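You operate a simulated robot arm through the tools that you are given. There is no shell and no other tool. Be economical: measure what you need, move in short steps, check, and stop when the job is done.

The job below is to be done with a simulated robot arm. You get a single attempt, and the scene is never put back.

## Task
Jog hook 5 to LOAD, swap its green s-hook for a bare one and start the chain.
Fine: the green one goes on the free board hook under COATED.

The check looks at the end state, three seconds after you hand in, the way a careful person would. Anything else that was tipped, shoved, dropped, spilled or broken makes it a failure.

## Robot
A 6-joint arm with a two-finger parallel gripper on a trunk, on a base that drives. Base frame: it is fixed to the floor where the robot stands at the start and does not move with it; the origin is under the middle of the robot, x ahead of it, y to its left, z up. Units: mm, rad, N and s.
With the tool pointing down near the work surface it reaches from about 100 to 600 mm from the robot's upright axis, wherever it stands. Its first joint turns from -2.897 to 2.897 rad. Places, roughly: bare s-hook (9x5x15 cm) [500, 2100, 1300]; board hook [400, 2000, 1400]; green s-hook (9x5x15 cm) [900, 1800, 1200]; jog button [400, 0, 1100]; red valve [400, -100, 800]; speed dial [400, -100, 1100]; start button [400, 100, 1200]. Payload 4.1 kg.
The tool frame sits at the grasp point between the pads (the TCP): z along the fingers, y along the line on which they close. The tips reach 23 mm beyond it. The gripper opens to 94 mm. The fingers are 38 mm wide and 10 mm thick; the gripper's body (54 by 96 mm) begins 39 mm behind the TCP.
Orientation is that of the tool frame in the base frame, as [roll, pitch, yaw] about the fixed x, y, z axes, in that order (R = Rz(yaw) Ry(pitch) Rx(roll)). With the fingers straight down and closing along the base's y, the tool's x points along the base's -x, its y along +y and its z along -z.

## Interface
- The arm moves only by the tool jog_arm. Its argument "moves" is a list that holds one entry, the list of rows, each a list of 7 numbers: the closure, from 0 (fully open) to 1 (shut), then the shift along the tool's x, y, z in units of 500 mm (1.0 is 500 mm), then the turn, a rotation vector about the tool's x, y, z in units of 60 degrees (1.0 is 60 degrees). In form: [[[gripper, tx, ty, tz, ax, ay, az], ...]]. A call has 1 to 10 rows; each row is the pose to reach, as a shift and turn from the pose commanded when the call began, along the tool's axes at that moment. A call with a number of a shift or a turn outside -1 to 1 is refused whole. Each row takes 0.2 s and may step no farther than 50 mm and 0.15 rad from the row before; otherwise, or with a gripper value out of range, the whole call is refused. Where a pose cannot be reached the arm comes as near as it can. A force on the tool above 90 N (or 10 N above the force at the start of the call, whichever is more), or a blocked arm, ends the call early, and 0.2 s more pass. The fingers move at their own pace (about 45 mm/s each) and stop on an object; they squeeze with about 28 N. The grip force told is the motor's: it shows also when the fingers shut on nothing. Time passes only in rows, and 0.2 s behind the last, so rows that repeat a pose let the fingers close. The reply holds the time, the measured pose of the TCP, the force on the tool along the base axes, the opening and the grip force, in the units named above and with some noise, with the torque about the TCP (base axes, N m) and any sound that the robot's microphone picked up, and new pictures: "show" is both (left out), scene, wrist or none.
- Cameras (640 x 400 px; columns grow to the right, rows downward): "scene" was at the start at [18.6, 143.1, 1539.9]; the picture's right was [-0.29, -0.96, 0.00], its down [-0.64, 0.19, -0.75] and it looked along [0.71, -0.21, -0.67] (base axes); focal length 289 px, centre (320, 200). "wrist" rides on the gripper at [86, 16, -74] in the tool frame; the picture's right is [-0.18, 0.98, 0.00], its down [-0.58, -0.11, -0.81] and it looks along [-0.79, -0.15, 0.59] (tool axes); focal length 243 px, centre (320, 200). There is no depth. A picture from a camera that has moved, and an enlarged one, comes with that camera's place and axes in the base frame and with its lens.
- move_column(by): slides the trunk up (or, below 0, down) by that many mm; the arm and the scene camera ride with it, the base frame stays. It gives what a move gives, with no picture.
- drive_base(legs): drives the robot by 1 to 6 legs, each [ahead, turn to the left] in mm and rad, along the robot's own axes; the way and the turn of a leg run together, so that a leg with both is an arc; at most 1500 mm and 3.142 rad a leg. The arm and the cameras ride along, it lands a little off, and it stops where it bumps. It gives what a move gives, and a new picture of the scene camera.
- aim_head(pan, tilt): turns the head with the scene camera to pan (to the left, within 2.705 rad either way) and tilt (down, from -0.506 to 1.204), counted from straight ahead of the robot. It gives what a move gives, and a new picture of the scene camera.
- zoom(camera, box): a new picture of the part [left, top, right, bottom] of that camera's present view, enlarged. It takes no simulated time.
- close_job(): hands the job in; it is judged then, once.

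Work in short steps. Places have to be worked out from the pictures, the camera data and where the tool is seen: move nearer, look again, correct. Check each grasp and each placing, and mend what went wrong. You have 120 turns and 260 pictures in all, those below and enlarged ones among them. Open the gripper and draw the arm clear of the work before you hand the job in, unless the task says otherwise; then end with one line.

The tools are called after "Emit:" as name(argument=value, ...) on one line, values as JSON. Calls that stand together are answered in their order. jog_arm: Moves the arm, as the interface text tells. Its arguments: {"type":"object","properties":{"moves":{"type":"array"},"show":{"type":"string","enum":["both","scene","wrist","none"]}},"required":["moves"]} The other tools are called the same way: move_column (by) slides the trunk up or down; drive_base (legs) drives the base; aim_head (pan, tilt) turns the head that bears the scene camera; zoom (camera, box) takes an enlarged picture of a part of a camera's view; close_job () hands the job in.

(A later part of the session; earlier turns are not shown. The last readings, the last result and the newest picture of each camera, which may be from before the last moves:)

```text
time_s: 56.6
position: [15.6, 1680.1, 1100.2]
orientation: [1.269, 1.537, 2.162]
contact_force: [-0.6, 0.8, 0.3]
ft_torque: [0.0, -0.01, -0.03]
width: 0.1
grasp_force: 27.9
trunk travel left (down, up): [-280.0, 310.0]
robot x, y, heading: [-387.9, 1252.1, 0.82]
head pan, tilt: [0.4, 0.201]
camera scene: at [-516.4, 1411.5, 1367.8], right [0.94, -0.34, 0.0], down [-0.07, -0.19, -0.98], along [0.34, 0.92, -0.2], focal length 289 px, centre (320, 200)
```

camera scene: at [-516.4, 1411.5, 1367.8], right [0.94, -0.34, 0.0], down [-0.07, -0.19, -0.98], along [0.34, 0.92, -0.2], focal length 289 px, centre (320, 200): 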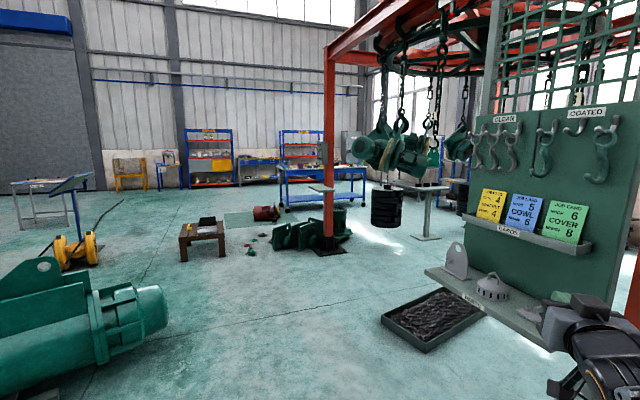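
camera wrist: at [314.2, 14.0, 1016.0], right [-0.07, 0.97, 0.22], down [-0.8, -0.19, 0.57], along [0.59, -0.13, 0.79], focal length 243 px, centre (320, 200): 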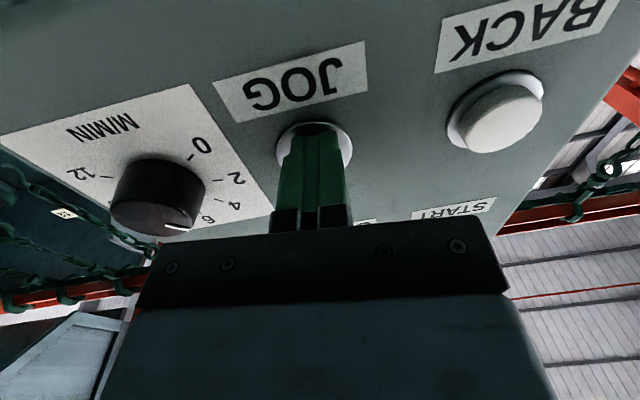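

The turn was blocked. I zoom to see whether the gripper touches the board's shelf, and look at labels on the board.

Emit:
zoom(camera="scene", box=[400, 80, 640, 400])

Emit:
aim_head(pan=0.0, tilt=0.7)

Emit:
jog_arm(moves=[[[1, 0, 0, 0, 0, 0, 0]]], show="wrist")

```text
1.25 times, centred on (520, 240) of scene
camera zoom: at [-516.4, 1411.5, 1367.8], right [0.94, -0.34, 0.0], down [-0.07, -0.19, -0.98], along [0.34, 0.92, -0.2], focal length 361 px, centre (70, 150)
```

zoom: 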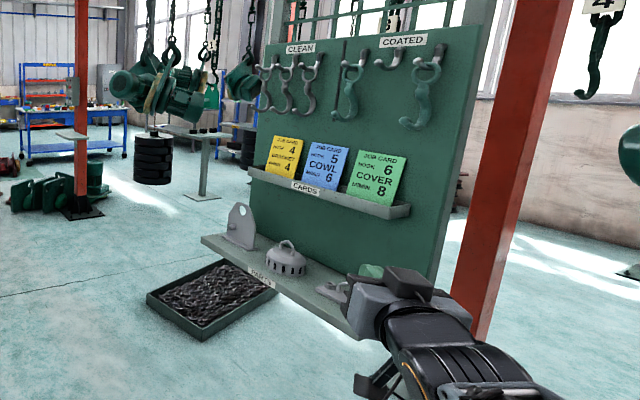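

```text
time_s: 57.5
position: [14.4, 1680.8, 1100.6]
orientation: [1.27, 1.536, 2.161]
contact_force: [0.8, -0.3, -0.5]
ft_torque: [-0.02, -0.03, -0.07]
width: 0.1
grasp_force: 28.7
trunk travel left (down, up): [-280.0, 310.0]
robot x, y, heading: [-385.5, 1251.1, 0.818]
head pan, tilt: [0.0, 0.7]
camera scene: at [-490.5, 1386.2, 1322.4], right [0.73, -0.68, 0.0], down [-0.44, -0.47, -0.77], along [0.52, 0.56, -0.64], focal length 289 px, centre (320, 200)
```

scene: 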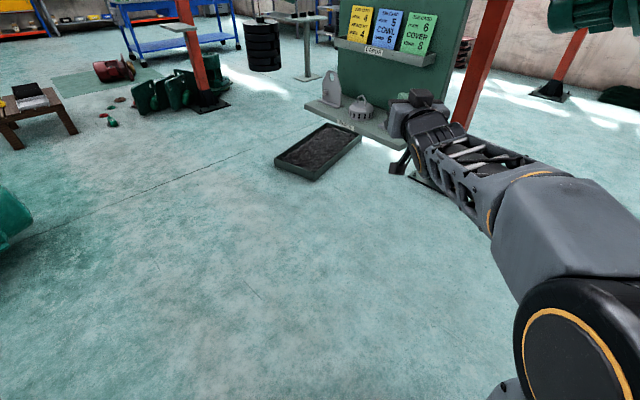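

```text
time_s: 57.9
position: [13.9, 1681.8, 1100.6]
orientation: [1.269, 1.537, 2.16]
contact_force: [0.0, -1.2, -0.3]
ft_torque: [-0.02, 0.03, 0.0]
width: 0.0
grasp_force: 28.0
trunk travel left (down, up): [-280.0, 310.0]
robot x, y, heading: [-384.7, 1255.3, 0.817]
head pan, tilt: [0.0, 0.7]
camera wrist: at [-46.5, 1634.9, 1013.9], right [-0.76, 0.61, 0.22], down [-0.41, -0.71, 0.57], along [0.5, 0.34, 0.79], focal length 243 px, centre (320, 200)
```

wrist: 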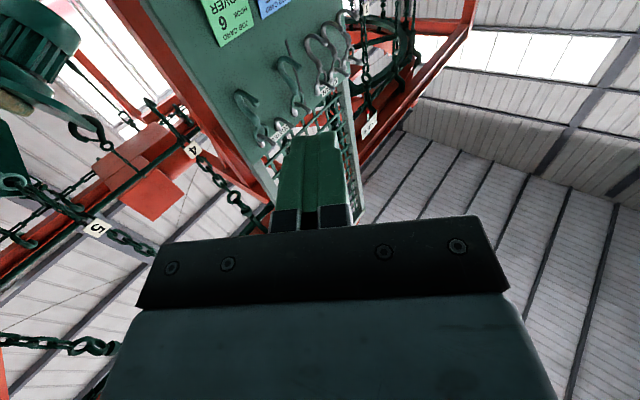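

The board faces −x at x≈400, so the gripper isn't on it. The job cards give a speed per hook (hook 5: 6 m/min). I look right and behind to find what blocked the base.

Emit:
aim_head(pan=-1.2, tilt=0.8)

Emit:
aim_head(pan=2.3, tilt=0.9)

```text
time_s: 59.3
position: [15.9, 1680.1, 1099.9]
orientation: [1.268, 1.535, 2.162]
contact_force: [0.1, 0.1, 0.5]
ft_torque: [-0.01, 0.03, 0.02]
width: 0.0
grasp_force: 27.5
trunk travel left (down, up): [-280.0, 310.0]
robot x, y, heading: [-382.6, 1254.7, 0.816]
head pan, tilt: [-1.201, 0.799]
camera scene: at [-473.4, 1294.1, 1314.1], right [-0.37, -0.93, 0.0], down [-0.67, 0.27, -0.7], along [0.65, -0.26, -0.72], focal length 289 px, centre (320, 200)
```

scene: 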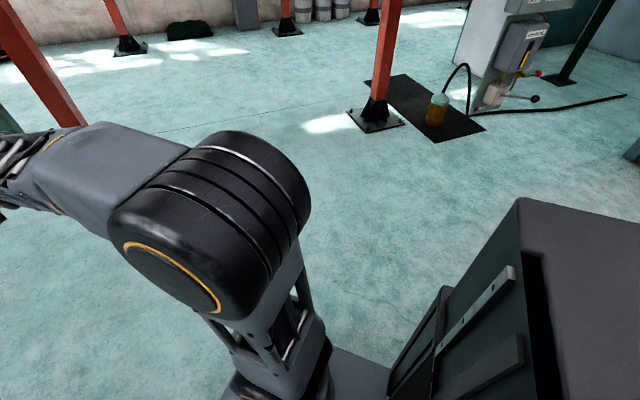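

```text
time_s: 62.2
position: [14.8, 1680.7, 1100.4]
orientation: [1.268, 1.536, 2.159]
contact_force: [0.0, -0.2, -0.5]
ft_torque: [0.01, -0.02, -0.03]
width: 0.0
grasp_force: 28.2
trunk travel left (down, up): [-280.0, 310.0]
robot x, y, heading: [-387.0, 1252.8, 0.816]
head pan, tilt: [2.3, 0.901]
camera scene: at [-623.8, 1325.5, 1306.1], right [0.02, 1.0, 0.0], down [0.78, -0.02, -0.62], along [-0.62, 0.01, -0.78], focal length 289 px, centre (320, 200)
```

scene: 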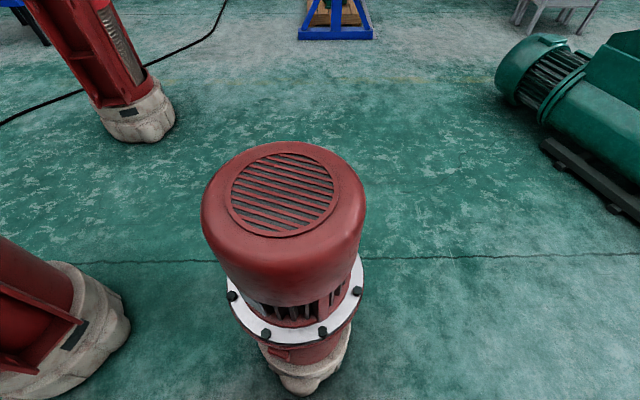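

The rear of the cart came against a standing motor (still upright). I move ahead a little, then finish the right turn.

Emit:
drive_base(legs=[[150, 0], [0, -0.4]])

Emit:
drive_base(legs=[[0, -0.417]])

Emit:
aim_head(pan=2.4, tilt=0.9)

Emit:
aim_head(pan=0.0, tilt=-0.1)

```text
time_s: 64.8
position: [252.4, 1606.7, 1099.1]
orientation: [1.268, 1.538, 1.764]
contact_force: [-0.4, 0.1, -0.4]
ft_torque: [-0.01, -0.01, -0.01]
width: 0.0
grasp_force: 27.9
trunk travel left (down, up): [-280.0, 310.0]
robot x, y, heading: [-283.9, 1367.3, 0.429]
head pan, tilt: [2.3, 0.901]
camera scene: at [-474.6, 1523.1, 1306.1], right [0.4, 0.92, 0.0], down [0.72, -0.32, -0.62], along [-0.57, 0.25, -0.78], focal length 289 px, centre (320, 200)
```

scene: 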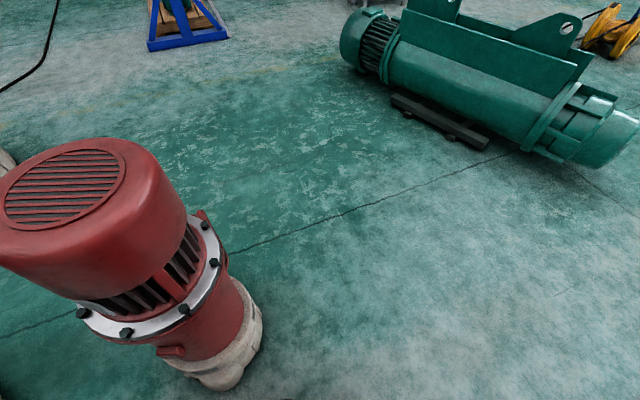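

```text
time_s: 66.5
position: [303.2, 1367.8, 1099.8]
orientation: [1.267, 1.536, 1.346]
contact_force: [1.0, 0.3, 0.2]
ft_torque: [-0.01, -0.01, -0.01]
width: 0.0
grasp_force: 28.3
trunk travel left (down, up): [-280.0, 310.0]
robot x, y, heading: [-279.8, 1367.7, 0.005]
head pan, tilt: [2.3, 0.901]
camera scene: at [-394.0, 1587.9, 1306.1], right [0.74, 0.67, 0.0], down [0.53, -0.58, -0.62], along [-0.42, 0.46, -0.78], focal length 289 px, centre (320, 200)
```

scene: 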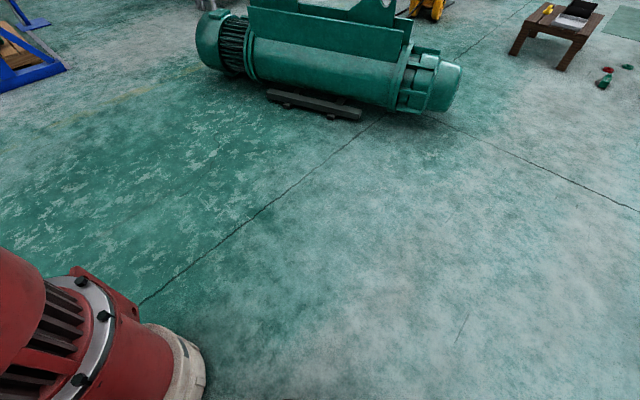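

```text
time_s: 67.1
position: [302.4, 1368.1, 1100.1]
orientation: [1.273, 1.538, 1.352]
contact_force: [0.7, 0.1, -0.3]
ft_torque: [-0.03, 0.0, 0.03]
width: 0.0
grasp_force: 28.5
trunk travel left (down, up): [-280.0, 310.0]
robot x, y, heading: [-281.1, 1366.1, 0.009]
head pan, tilt: [2.4, 0.901]
camera scene: at [-399.3, 1582.6, 1306.1], right [0.67, 0.74, 0.0], down [0.58, -0.53, -0.62], along [-0.46, 0.42, -0.78], focal length 289 px, centre (320, 200)
```

scene: 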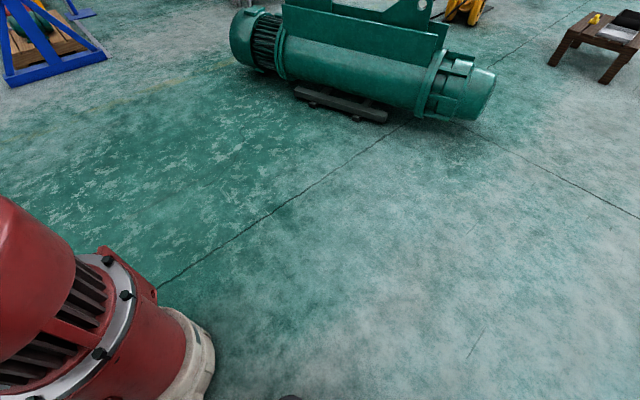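

```text
time_s: 69.3
position: [303.4, 1368.3, 1100.2]
orientation: [1.269, 1.537, 1.347]
contact_force: [-0.2, -0.7, 0.8]
ft_torque: [-0.04, -0.01, 0.0]
width: 0.1
grasp_force: 27.2
trunk travel left (down, up): [-280.0, 310.0]
robot x, y, heading: [-281.6, 1367.8, 0.007]
head pan, tilt: [0.0, -0.099]
camera scene: at [-256.2, 1532.6, 1394.9], right [0.01, -1.0, 0.0], down [0.1, 0.0, -1.0], along [0.99, 0.01, 0.1], focal length 289 px, centre (320, 200)
```

scene: 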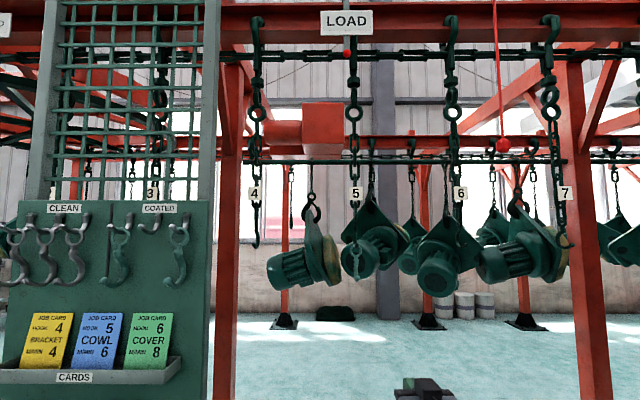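

Excellent square view: LOAD sign with a red pin at column 347, hook 5 at 353 behind it. I check parallax from a shifted head and zoom here.

Emit:
zoom(camera="scene", box=[230, 0, 480, 160])

Emit:
zoom(camera="scene", box=[0, 190, 220, 390])

Emit:
aim_head(pan=-0.75, tilt=-0.1)

Emit:
zoom(camera="scene", box=[0, 0, 200, 300])

```text
2.50 times, centred on (355, 80) of scene
camera zoom: at [-256.2, 1532.6, 1394.9], right [0.01, -1.0, 0.0], down [0.1, 0.0, -1.0], along [0.99, 0.01, 0.1], focal length 722 px, centre (232, 500)
```

zoom: 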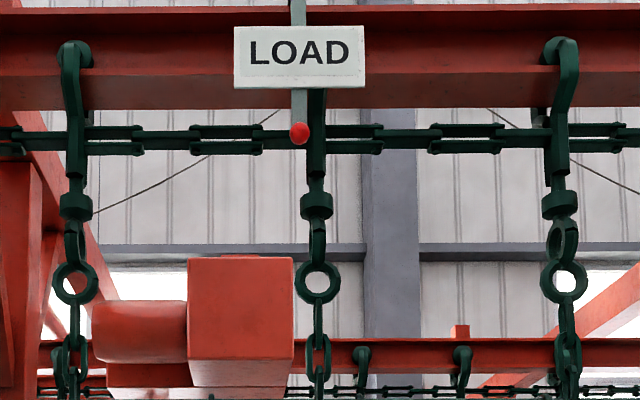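

```text
2.00 times, centred on (110, 290) of scene
camera zoom: at [-256.2, 1532.6, 1394.9], right [0.01, -1.0, 0.0], down [0.1, 0.0, -1.0], along [0.99, 0.01, 0.1], focal length 577 px, centre (740, 20)
```

zoom: 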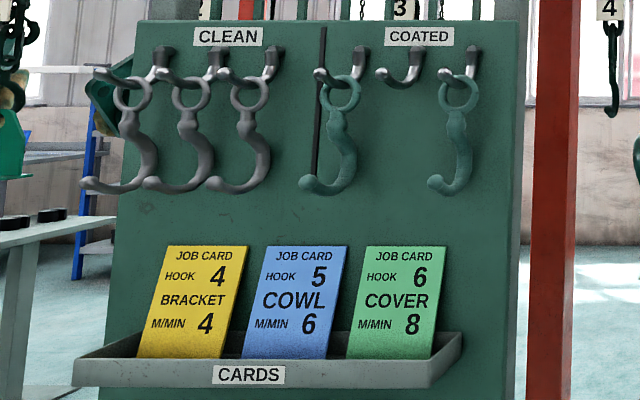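

```text
time_s: 70.4
position: [303.5, 1367.6, 1099.8]
orientation: [1.268, 1.536, 1.347]
contact_force: [-0.1, -0.2, 0.2]
ft_torque: [0.0, 0.01, -0.01]
width: 0.0
grasp_force: 27.7
trunk travel left (down, up): [-280.0, 310.0]
robot x, y, heading: [-281.1, 1362.9, 0.001]
head pan, tilt: [-0.75, -0.099]
camera scene: at [-279.1, 1473.1, 1395.0], right [-0.68, -0.74, 0.0], down [0.07, -0.07, -1.0], along [0.73, -0.67, 0.1], focal length 289 px, centre (320, 200)
```

scene: 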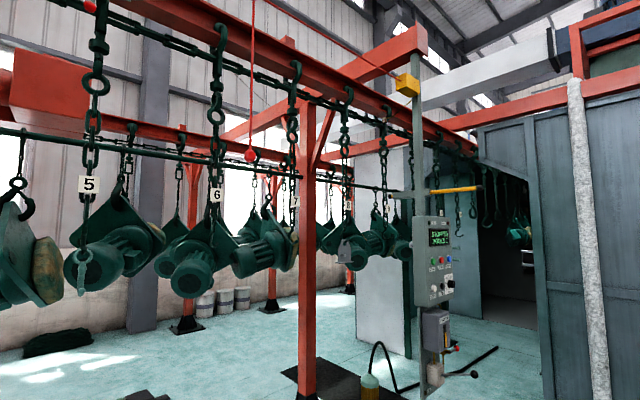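

```text
1.33 times, centred on (100, 150) of scene
camera zoom: at [-279.1, 1473.1, 1395.0], right [-0.68, -0.74, 0.0], down [0.07, -0.07, -1.0], along [0.73, -0.67, 0.1], focal length 385 px, centre (613, 267)
```

zoom: 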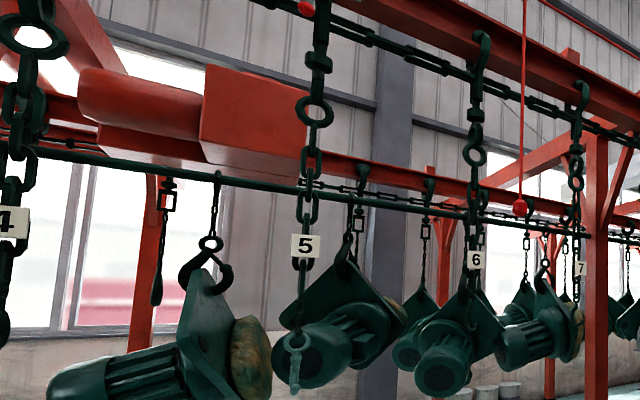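

Hook 5's COWL card says 6 m/min; the free COATED hook is the middle one. To compare hook 5 with the pin without parallax, I shift the robot about 107 mm right and ahead with an S-curve.

Emit:
drive_base(legs=[[160, -0.62], [160, 0.62]])

Emit:
aim_head(pan=0.0, tilt=-0.25)

Emit:
zoom(camera="scene", box=[220, 0, 420, 200])

```text
time_s: 74.2
position: [606.5, 1285.5, 1100.3]
orientation: [1.267, 1.537, 1.361]
contact_force: [-0.3, 0.0, -0.4]
ft_torque: [-0.01, 0.01, -0.03]
width: 0.1
grasp_force: 27.5
trunk travel left (down, up): [-280.0, 310.0]
robot x, y, heading: [21.3, 1273.1, 0.024]
head pan, tilt: [-0.75, -0.099]
camera scene: at [21.1, 1380.3, 1395.0], right [-0.66, -0.75, 0.0], down [0.07, -0.07, -0.99], along [0.74, -0.66, 0.1], focal length 289 px, centre (320, 200)
```

scene: 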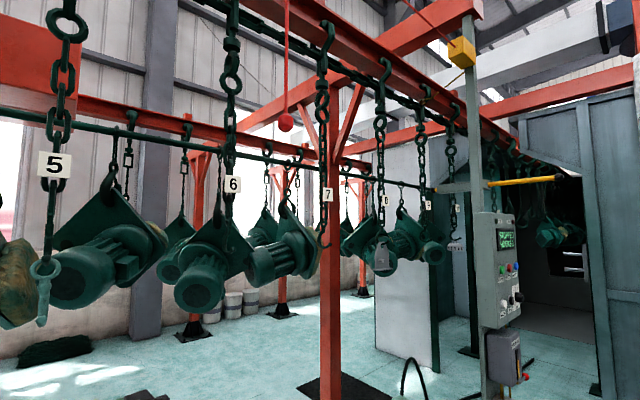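

```text
time_s: 75.3
position: [605.9, 1286.0, 1100.0]
orientation: [1.27, 1.536, 1.363]
contact_force: [0.2, -0.5, 0.7]
ft_torque: [-0.03, 0.0, 0.01]
width: 0.0
grasp_force: 28.1
trunk travel left (down, up): [-280.0, 310.0]
robot x, y, heading: [22.3, 1275.4, 0.027]
head pan, tilt: [0.0, -0.25]
camera scene: at [37.1, 1440.0, 1407.6], right [0.02, -1.0, 0.0], down [0.25, 0.01, -0.97], along [0.97, 0.02, 0.25], focal length 289 px, centre (320, 200)
```

scene: 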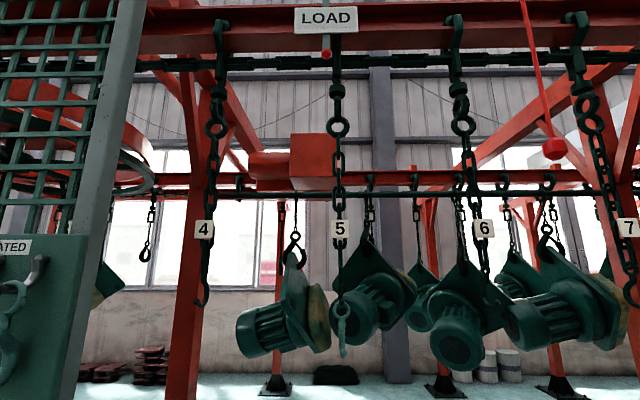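

```text
2.00 times, centred on (320, 100) of scene
camera zoom: at [37.1, 1440.0, 1407.6], right [0.02, -1.0, 0.0], down [0.25, 0.01, -0.97], along [0.97, 0.02, 0.25], focal length 577 px, centre (320, 400)
```

zoom: 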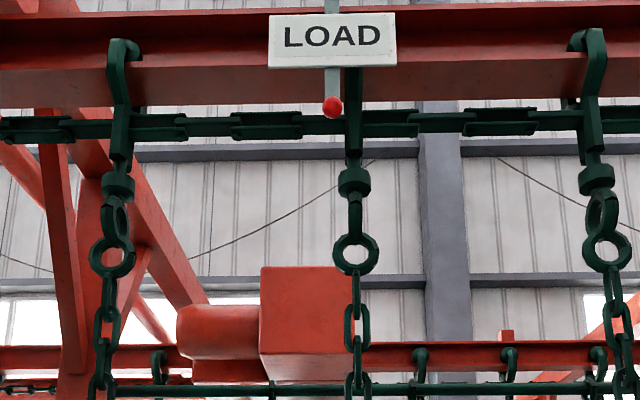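

Hook 5 sits ~40 mm past the pin (hook y≈1397, pin ≈1436). BACK (413,88,1104) should fix that, so I drive back to the panel via the clear floor, facing it from x≈−330.

Emit:
drive_base(legs=[[0, -1.886], [1238, 0], [0, 1.859]])

Emit:
aim_head(pan=-0.1, tilt=0.4)

```text
time_s: 90.7
position: [215.2, 67.8, 1100.5]
orientation: [1.271, 1.538, 1.306]
contact_force: [-0.7, 0.2, -0.4]
ft_torque: [-0.02, 0.0, -0.01]
width: 0.0
grasp_force: 27.8
trunk travel left (down, up): [-280.0, 310.0]
robot x, y, heading: [-367.4, 86.7, -0.033]
head pan, tilt: [0.0, -0.25]
camera scene: at [-342.1, 254.6, 1407.6], right [-0.04, -1.0, 0.0], down [0.25, -0.01, -0.97], along [0.97, -0.03, 0.25], focal length 289 px, centre (320, 200)
```

scene: 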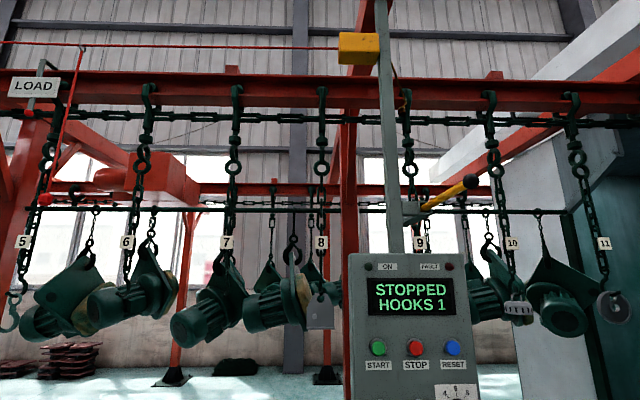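

```text
time_s: 91.7
position: [216.6, 66.6, 1099.7]
orientation: [1.271, 1.536, 1.306]
contact_force: [-1.3, 0.2, -0.6]
ft_torque: [0.01, 0.01, 0.04]
width: 0.0
grasp_force: 27.8
trunk travel left (down, up): [-280.0, 310.0]
robot x, y, heading: [-367.0, 91.3, -0.034]
head pan, tilt: [-0.099, 0.4]
camera scene: at [-331.2, 245.1, 1349.2], right [-0.13, -0.99, 0.0], down [-0.38, 0.05, -0.92], along [0.91, -0.12, -0.39], focal length 289 px, centre (320, 200)
```

scene: 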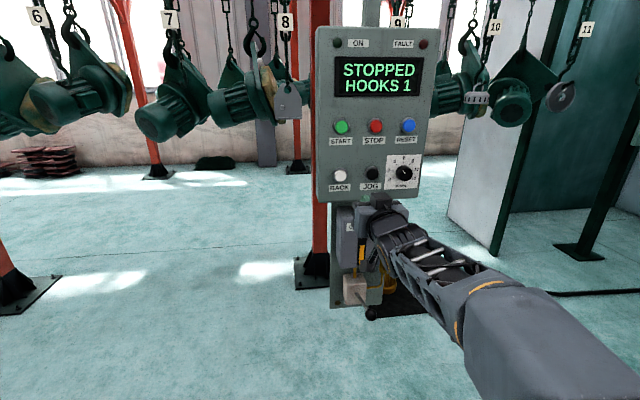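

HOOKS 1 shown. I move ahead 140 mm with a small heading correction toward BACK (≈(413,90,1103)).

Emit:
drive_base(legs=[[140, 0.036]])

Emit:
zoom(camera="scene", box=[320, 100, 480, 220])

Emit:
jog_arm(moves=[[[1, 0, 0, 0, 0, 0, 0]]], show="wrist")

```text
time_s: 93.0
position: [358.2, 84.7, 1100.6]
orientation: [1.27, 1.536, 1.341]
contact_force: [0.6, -0.2, -0.1]
ft_torque: [-0.01, 0.07, 0.01]
width: 0.0
grasp_force: 27.7
trunk travel left (down, up): [-280.0, 310.0]
robot x, y, heading: [-228.3, 82.9, -0.003]
head pan, tilt: [-0.099, 0.4]
camera scene: at [-196.1, 243.8, 1349.1], right [-0.1, -1.0, 0.0], down [-0.39, 0.04, -0.92], along [0.92, -0.09, -0.39], focal length 289 px, centre (320, 200)
```

scene: 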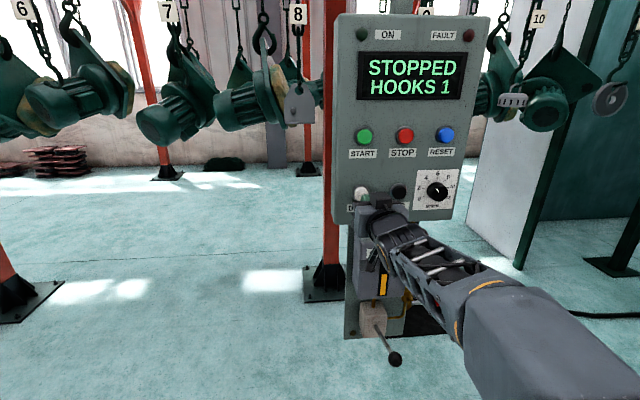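

```text
3.33 times, centred on (400, 160) of scene
camera zoom: at [-196.1, 243.8, 1349.1], right [-0.1, -1.0, 0.0], down [-0.39, 0.04, -0.92], along [0.92, -0.09, -0.39], focal length 962 px, centre (53, 333)
```

zoom: 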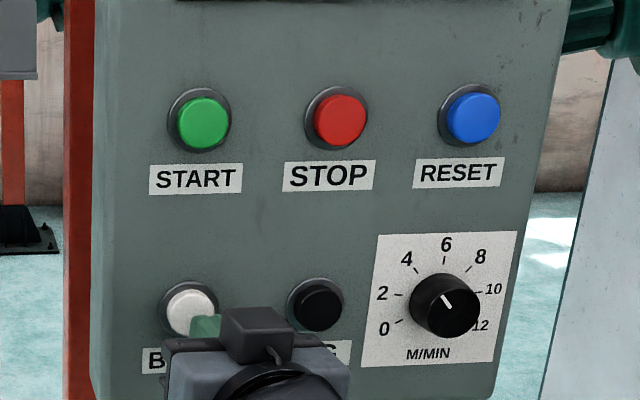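

```text
time_s: 93.4
position: [357.5, 85.8, 1099.3]
orientation: [1.285, 1.535, 1.354]
contact_force: [-0.7, 0.4, 0.1]
ft_torque: [0.0, 0.01, -0.01]
width: 0.0
grasp_force: 28.2
trunk travel left (down, up): [-280.0, 310.0]
robot x, y, heading: [-225.3, 84.0, 0.001]
head pan, tilt: [-0.099, 0.4]
camera wrist: at [282.7, 98.3, 1013.7], right [-0.07, 0.97, 0.22], down [-0.8, -0.19, 0.57], along [0.59, -0.13, 0.79], focal length 243 px, centre (320, 200)
```

wrist: 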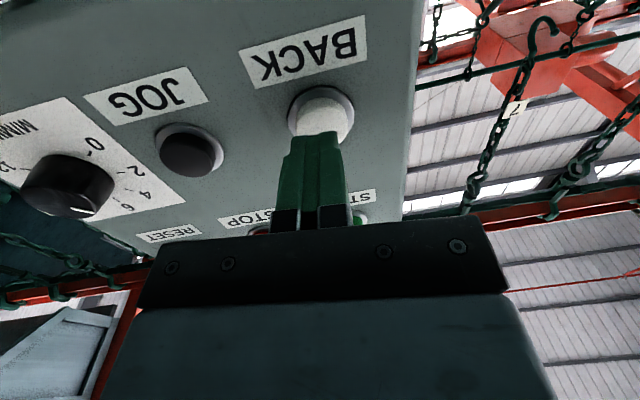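

Aligned with BACK. Dial reads ≈4, matching the measured 68 mm/s. I give BACK a short press (~0.5 s).

Emit:
jog_arm(moves=[[[1, 0, 0.003, 0.04, 0, 0, 0], [1, 0, 0.003, 0.068, 0, 0, 0], [1, 0, 0.003, 0.068, 0, 0, 0], [1, 0, 0.003, 0.03, 0, 0, 0], [1, 0, 0, 0, 0, 0, 0]]], show="scene")

Emit:
aim_head(pan=0.8, tilt=-0.2)

Emit:
zoom(camera="scene", box=[220, 60, 460, 270])

```text
time_s: 94.6
position: [358.3, 85.4, 1101.0]
orientation: [1.257, 1.536, 1.329]
contact_force: [-0.2, -0.2, 0.0]
ft_torque: [0.01, -0.02, 0.0]
width: 0.2
grasp_force: 28.1
trunk travel left (down, up): [-280.0, 310.0]
robot x, y, heading: [-225.9, 85.5, 0.001]
head pan, tilt: [-0.099, 0.4]
heard: click
camera scene: at [-195.5, 243.8, 1349.2], right [-0.1, -1.0, 0.0], down [-0.39, 0.04, -0.92], along [0.92, -0.09, -0.39], focal length 289 px, centre (320, 200)
```

scene: 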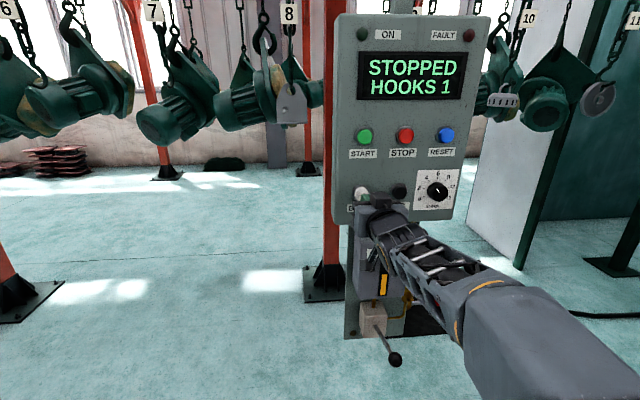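

```text
time_s: 95.8
position: [358.3, 83.7, 1100.2]
orientation: [1.275, 1.536, 1.346]
contact_force: [0.3, -0.6, 0.7]
ft_torque: [0.02, 0.02, -0.02]
width: 0.1
grasp_force: 28.1
trunk travel left (down, up): [-280.0, 310.0]
robot x, y, heading: [-226.7, 87.3, 0.001]
head pan, tilt: [0.799, -0.201]
camera scene: at [-230.1, 312.6, 1403.5], right [0.72, -0.7, 0.0], down [0.14, 0.14, -0.98], along [0.68, 0.7, 0.2], focal length 289 px, centre (320, 200)
```

scene: 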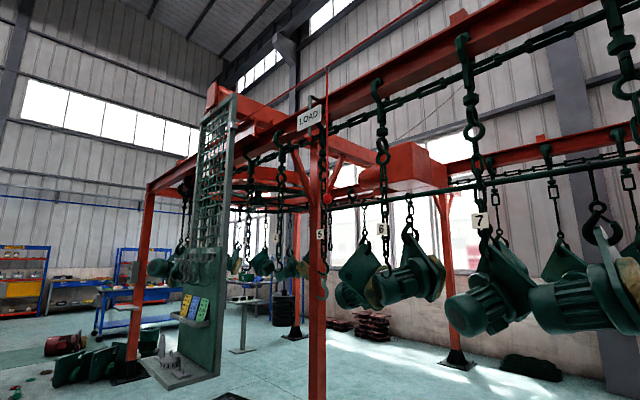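

```text
1.90 times, centred on (340, 165) of scene
camera zoom: at [-230.1, 312.6, 1403.5], right [0.72, -0.7, 0.0], down [0.14, 0.14, -0.98], along [0.68, 0.7, 0.2], focal length 550 px, centre (282, 267)
```

zoom: 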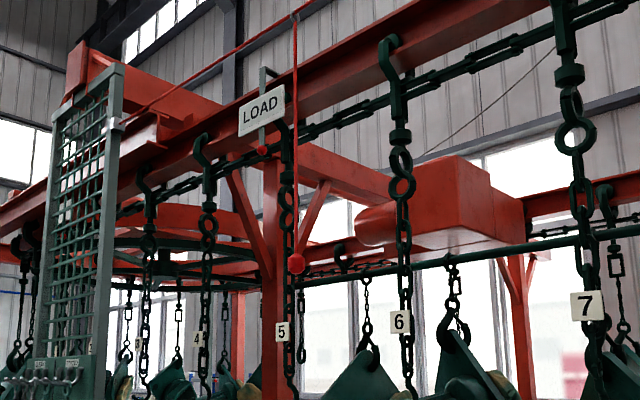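

The chain moved back ≈34 mm (hook 8 in the same view), so hook 5 is now within ~5 mm of the pin. I drive back to LOAD along the clear floor.

Emit:
drive_base(legs=[[-100, 0], [0, 1.49], [1197, 0], [0, -1.49]])

Emit:
aim_head(pan=0.3, tilt=0.1)

```text
time_s: 109.9
position: [361.4, 1272.4, 1099.1]
orientation: [1.274, 1.536, 1.334]
contact_force: [0.7, 0.3, 0.3]
ft_torque: [0.0, 0.02, 0.01]
width: 0.0
grasp_force: 27.7
trunk travel left (down, up): [-280.0, 310.0]
robot x, y, heading: [-222.3, 1278.8, -0.011]
head pan, tilt: [0.799, -0.201]
camera scene: at [-224.6, 1506.1, 1403.6], right [0.71, -0.7, 0.0], down [0.14, 0.14, -0.98], along [0.69, 0.7, 0.2], focal length 289 px, centre (320, 200)
```

scene: 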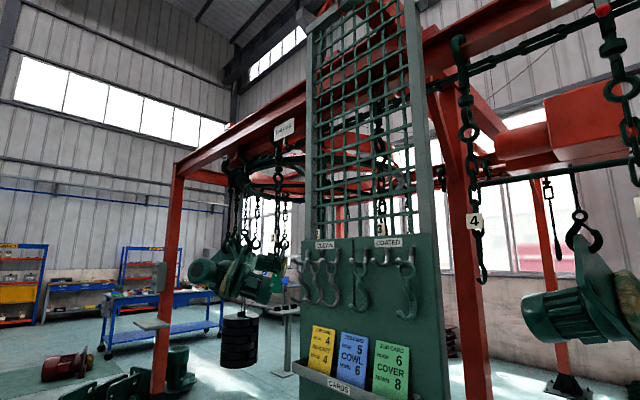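

```text
time_s: 110.8
position: [360.1, 1273.7, 1100.5]
orientation: [1.276, 1.536, 1.337]
contact_force: [-0.2, -0.9, -0.2]
ft_torque: [0.0, 0.01, 0.02]
width: 0.0
grasp_force: 27.8
trunk travel left (down, up): [-280.0, 310.0]
robot x, y, heading: [-223.5, 1280.9, -0.002]
head pan, tilt: [0.3, 0.099]
camera scene: at [-195.0, 1473.5, 1377.1], right [0.29, -0.96, 0.0], down [-0.09, -0.03, -1.0], along [0.95, 0.29, -0.1], focal length 289 px, centre (320, 200)
```

scene: 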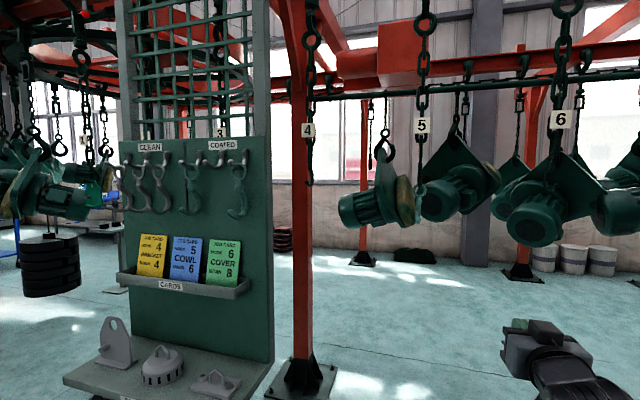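

I drive ahead 330 mm for a close look at hook 5's s-hook.

Emit:
drive_base(legs=[[330, 0]])

Emit:
aim_head(pan=0.0, tilt=0.05)

Emit:
zoom(camera="scene", box=[260, 130, 420, 270])

Emit:
jog_arm(moves=[[[1, 0, 0, 0, 0, 0, 0]]], show="wrist")

```text
time_s: 113.0
position: [689.2, 1269.5, 1100.8]
orientation: [1.27, 1.536, 1.328]
contact_force: [-0.3, -0.5, -0.5]
ft_torque: [0.02, 0.0, -0.01]
width: 0.1
grasp_force: 27.7
trunk travel left (down, up): [-280.0, 310.0]
robot x, y, heading: [99.7, 1278.4, -0.007]
head pan, tilt: [0.3, 0.099]
camera scene: at [132.6, 1470.1, 1377.1], right [0.29, -0.96, 0.0], down [-0.1, -0.03, -1.0], along [0.95, 0.28, -0.1], focal length 289 px, centre (320, 200)
```

scene: 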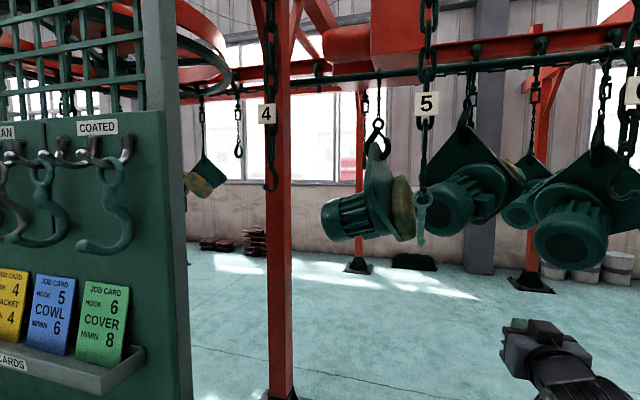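

```text
time_s: 113.8
position: [687.5, 1267.9, 1100.1]
orientation: [1.278, 1.536, 1.337]
contact_force: [-0.2, -0.4, 0.5]
ft_torque: [0.0, -0.02, 0.0]
width: 0.0
grasp_force: 27.6
trunk travel left (down, up): [-280.0, 310.0]
robot x, y, heading: [107.4, 1275.2, -0.011]
head pan, tilt: [0.0, 0.051]
camera scene: at [135.7, 1442.9, 1381.5], right [-0.01, -1.0, 0.0], down [-0.05, 0.0, -1.0], along [1.0, -0.01, -0.05], focal length 289 px, centre (320, 200)
```

scene: 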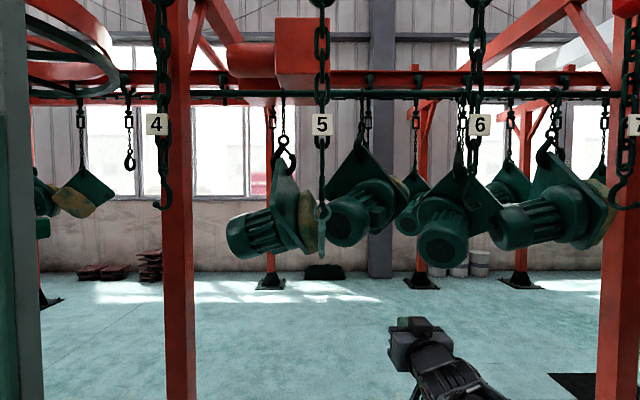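

```text
2.86 times, centred on (340, 200) of scene
camera zoom: at [135.7, 1442.9, 1381.5], right [-0.01, -1.0, 0.0], down [-0.05, 0.0, -1.0], along [1.0, -0.01, -0.05], focal length 825 px, centre (263, 200)
```

zoom: 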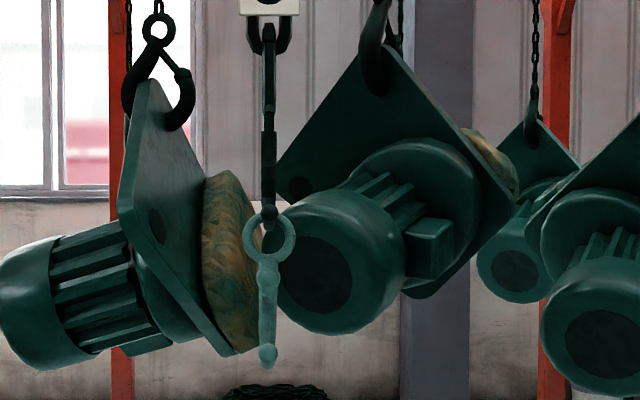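

```text
time_s: 114.2
position: [689.3, 1268.5, 1100.2]
orientation: [1.276, 1.535, 1.333]
contact_force: [0.2, 0.0, 0.1]
ft_torque: [0.0, 0.03, 0.0]
width: 0.0
grasp_force: 28.1
trunk travel left (down, up): [-280.0, 310.0]
robot x, y, heading: [104.4, 1276.7, -0.018]
head pan, tilt: [0.0, 0.051]
camera wrist: at [613.6, 1283.0, 1014.3], right [-0.06, 0.97, 0.22], down [-0.8, -0.18, 0.57], along [0.59, -0.14, 0.79], focal length 243 px, centre (320, 200)
```

wrist: 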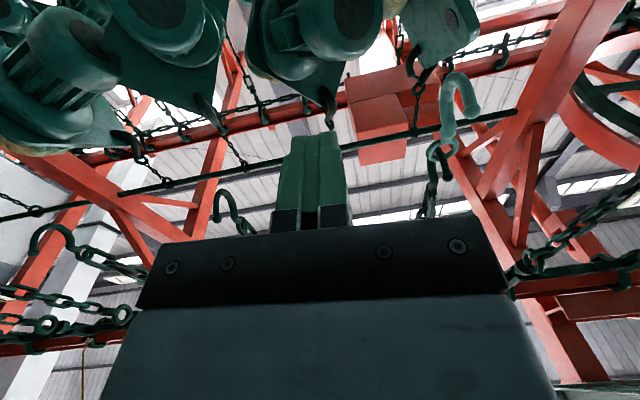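

S-hook 5's ring faces −x. I zoom onto the empty hooks 4 and 7 to see which way the chain hooks open.

Emit:
zoom(camera="scene", box=[120, 110, 220, 230])

Emit:
zoom(camera="scene", box=[560, 100, 640, 230])

Emit:
zoom(camera="scene", box=[290, 150, 350, 270])

Emit:
zoom(camera="wrist", box=[380, 50, 520, 220])

```text
3.33 times, centred on (170, 170) of scene
camera zoom: at [135.7, 1442.8, 1381.5], right [-0.01, -1.0, 0.0], down [-0.05, 0.0, -1.0], along [1.0, -0.01, -0.05], focal length 962 px, centre (820, 300)
```

zoom: 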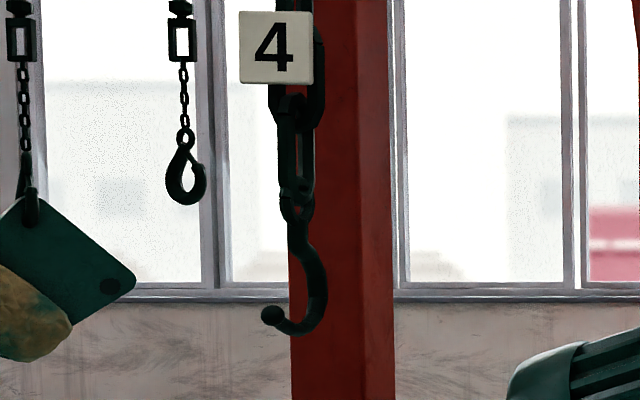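

```text
3.08 times, centred on (600, 165) of scene
camera zoom: at [135.7, 1442.8, 1381.5], right [-0.01, -1.0, 0.0], down [-0.05, 0.0, -1.0], along [1.0, -0.01, -0.05], focal length 888 px, centre (-542, 308)
```

zoom: 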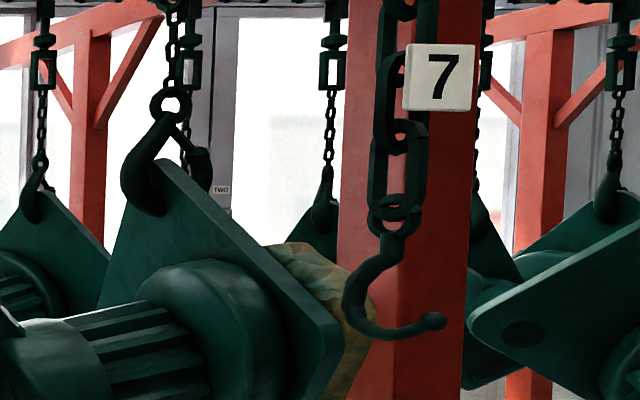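

```text
3.33 times, centred on (320, 210) of scene
camera zoom: at [135.7, 1442.8, 1381.5], right [-0.01, -1.0, 0.0], down [-0.05, 0.0, -1.0], along [1.0, -0.01, -0.05], focal length 962 px, centre (320, 167)
```

zoom: 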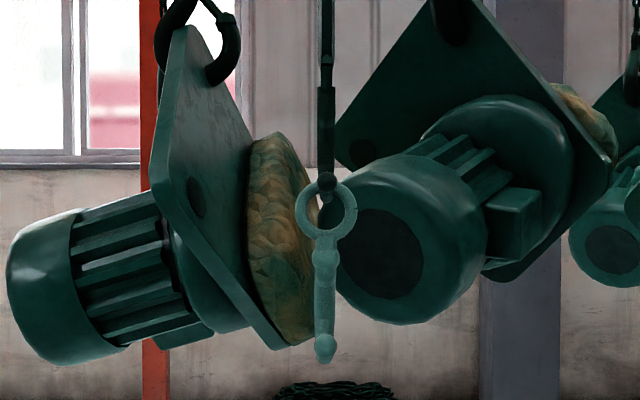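

```text
2.35 times, centred on (450, 135) of wrist
camera zoom: at [613.6, 1283.0, 1014.3], right [-0.06, 0.97, 0.22], down [-0.8, -0.18, 0.57], along [0.59, -0.14, 0.79], focal length 571 px, centre (14, 353)
```

zoom: 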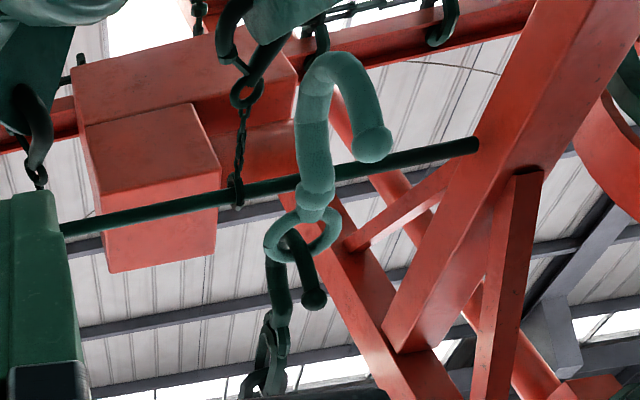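

The chain hook opens toward −x and the s-hook's lower bend also points toward −x. Best grip: horizontally on the lower bend (z≈1205), well below the chain hook. I raise the trunk 105 mm, shift the tool left to y≈1431 and open partially.

Emit:
move_column(by=105)

Emit:
jog_arm(moves=[[[0.6, 0, 0.08, -0.02, 0.01, 0, 0], [0.6, 0, 0.16, -0.04, 0.02, 0, 0], [0.6, 0, 0.24, -0.06, 0.03, 0, 0], [0.6, 0, 0.325, -0.06, 0.05, 0, 0], [0.6, 0, 0.325, -0.06, 0.05, 0, 0]]])

```text
time_s: 115.6
position: [688.2, 1269.0, 1205.5]
orientation: [1.278, 1.536, 1.34]
contact_force: [0.2, 0.5, -0.8]
ft_torque: [-0.01, -0.03, 0.01]
width: 0.1
grasp_force: 28.0
trunk travel left (down, up): [-385.0, 205.0]
robot x, y, heading: [101.1, 1276.1, -0.015]
head pan, tilt: [0.0, 0.051]
```

```text
time_s: 116.8
position: [648.7, 1431.6, 1212.6]
orientation: [1.323, 1.535, 1.331]
contact_force: [-0.1, -0.1, -0.4]
ft_torque: [0.01, -0.03, -0.02]
width: 37.6
grasp_force: 0.0
trunk travel left (down, up): [-385.0, 205.0]
robot x, y, heading: [105.8, 1277.8, -0.009]
head pan, tilt: [0.0, 0.051]
camera scene: at [135.8, 1443.2, 1486.5], right [-0.01, -1.0, 0.0], down [-0.05, 0.0, -1.0], along [1.0, -0.01, -0.05], focal length 289 px, centre (320, 200)
camera wrist: at [574.9, 1449.3, 1125.8], right [-0.01, 0.98, 0.22], down [-0.81, -0.13, 0.57], along [0.59, -0.17, 0.79], focal length 243 px, centre (320, 200)
```

scene: 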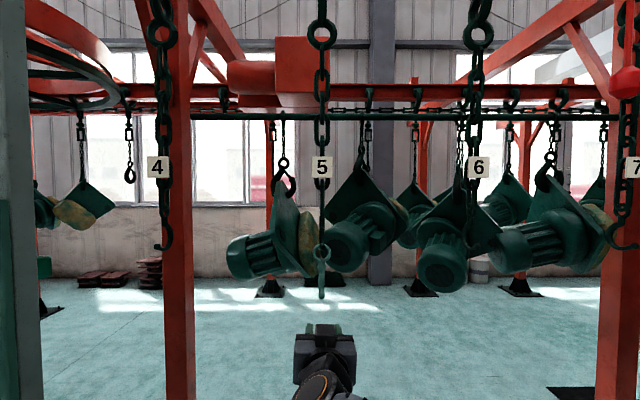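
wrist: 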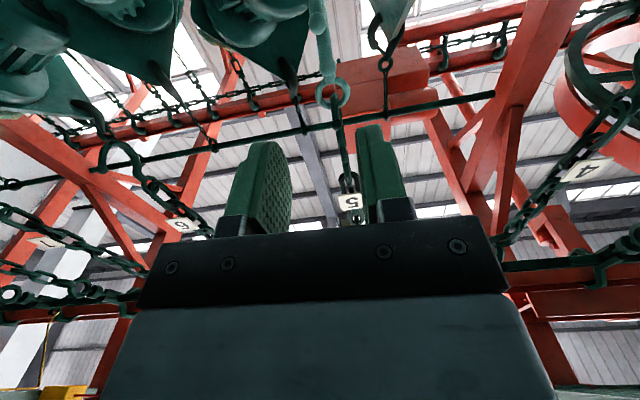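

I zoom to refine the s-hook's bottom position.

Emit:
zoom(camera="scene", box=[290, 220, 350, 340])

Emit:
zoom(camera="wrist", box=[220, 0, 420, 200])

```text
3.33 times, centred on (320, 280) of scene
camera zoom: at [135.8, 1443.2, 1486.5], right [-0.01, -1.0, 0.0], down [-0.05, 0.0, -1.0], along [1.0, -0.01, -0.05], focal length 962 px, centre (320, -67)
```

zoom: 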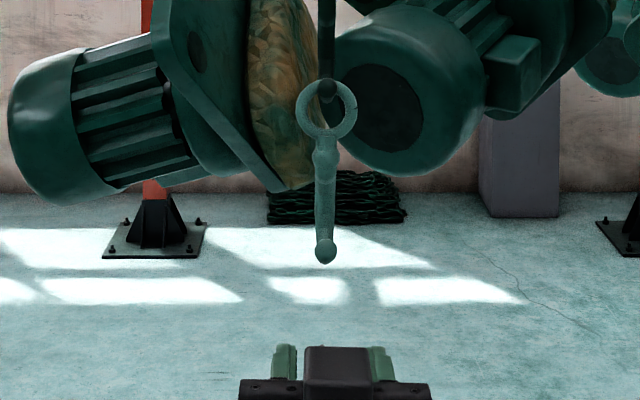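

```text
2.00 times, centred on (320, 100) of wrist
camera zoom: at [574.9, 1449.3, 1125.8], right [-0.01, 0.98, 0.22], down [-0.81, -0.13, 0.57], along [0.59, -0.17, 0.79], focal length 485 px, centre (320, 400)
```

zoom: 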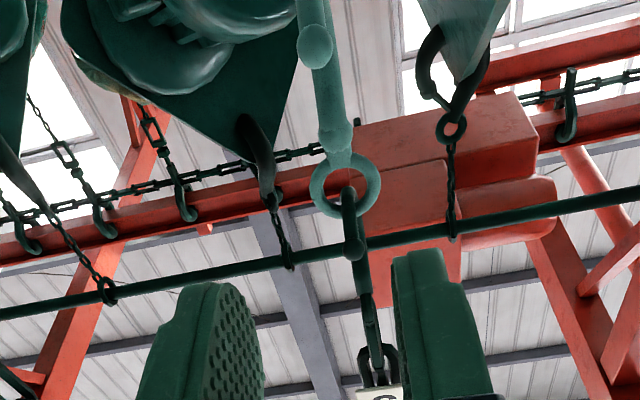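

Ball of the bend at (852,1431,1213), ring at (892,1432,1309). Target TCP ≈ (866,1431,1204). I drive ahead 130 mm, leaving the rest to the arm.

Emit:
drive_base(legs=[[130, 0.008]])

Emit:
jog_arm(moves=[[[0.6, 0.008, 0, 0, 0, 0, 0], [0.6, 0.016, 0, 0, 0, 0, 0]]], show="wrist")

Emit:
zoom(camera="scene", box=[240, 220, 400, 400])

```text
time_s: 118.0
position: [774.8, 1433.1, 1211.7]
orientation: [1.329, 1.535, 1.344]
contact_force: [-0.5, 0.9, -0.1]
ft_torque: [0.02, -0.02, -0.04]
width: 37.5
grasp_force: 0.1
trunk travel left (down, up): [-385.0, 205.0]
robot x, y, heading: [234.3, 1275.0, -0.008]
head pan, tilt: [0.0, 0.051]
camera scene: at [261.5, 1442.1, 1486.5], right [0.0, -1.0, 0.0], down [-0.05, 0.0, -1.0], along [1.0, 0.0, -0.05], focal length 289 px, centre (320, 200)
```

scene: 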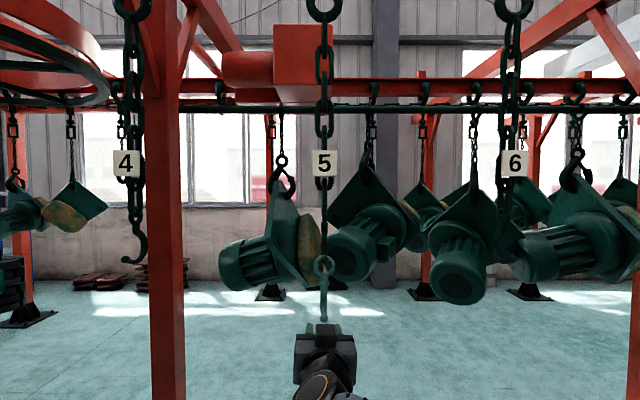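

```text
time_s: 118.7
position: [774.7, 1433.3, 1203.6]
orientation: [1.319, 1.537, 1.333]
contact_force: [0.4, -0.1, 0.0]
ft_torque: [0.01, 0.01, 0.01]
width: 37.6
grasp_force: 0.0
trunk travel left (down, up): [-385.0, 205.0]
robot x, y, heading: [233.6, 1276.1, -0.009]
head pan, tilt: [0.0, 0.051]
camera wrist: at [701.5, 1450.5, 1117.8], right [-0.01, 0.98, 0.22], down [-0.81, -0.14, 0.57], along [0.59, -0.17, 0.79], focal length 243 px, centre (320, 200)
```

wrist: 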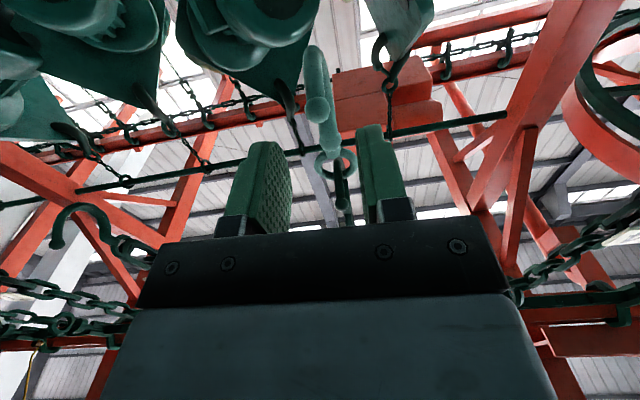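

```text
2.22 times, centred on (320, 310) of scene
camera zoom: at [261.4, 1442.1, 1486.5], right [0.0, -1.0, 0.0], down [-0.05, 0.0, -1.0], along [1.0, 0.0, -0.05], focal length 641 px, centre (320, -44)
```

zoom: 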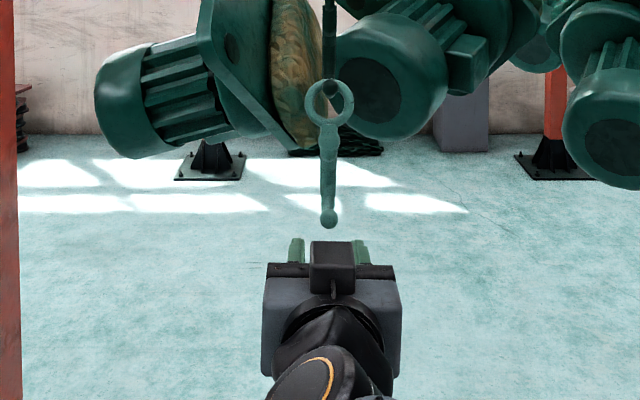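

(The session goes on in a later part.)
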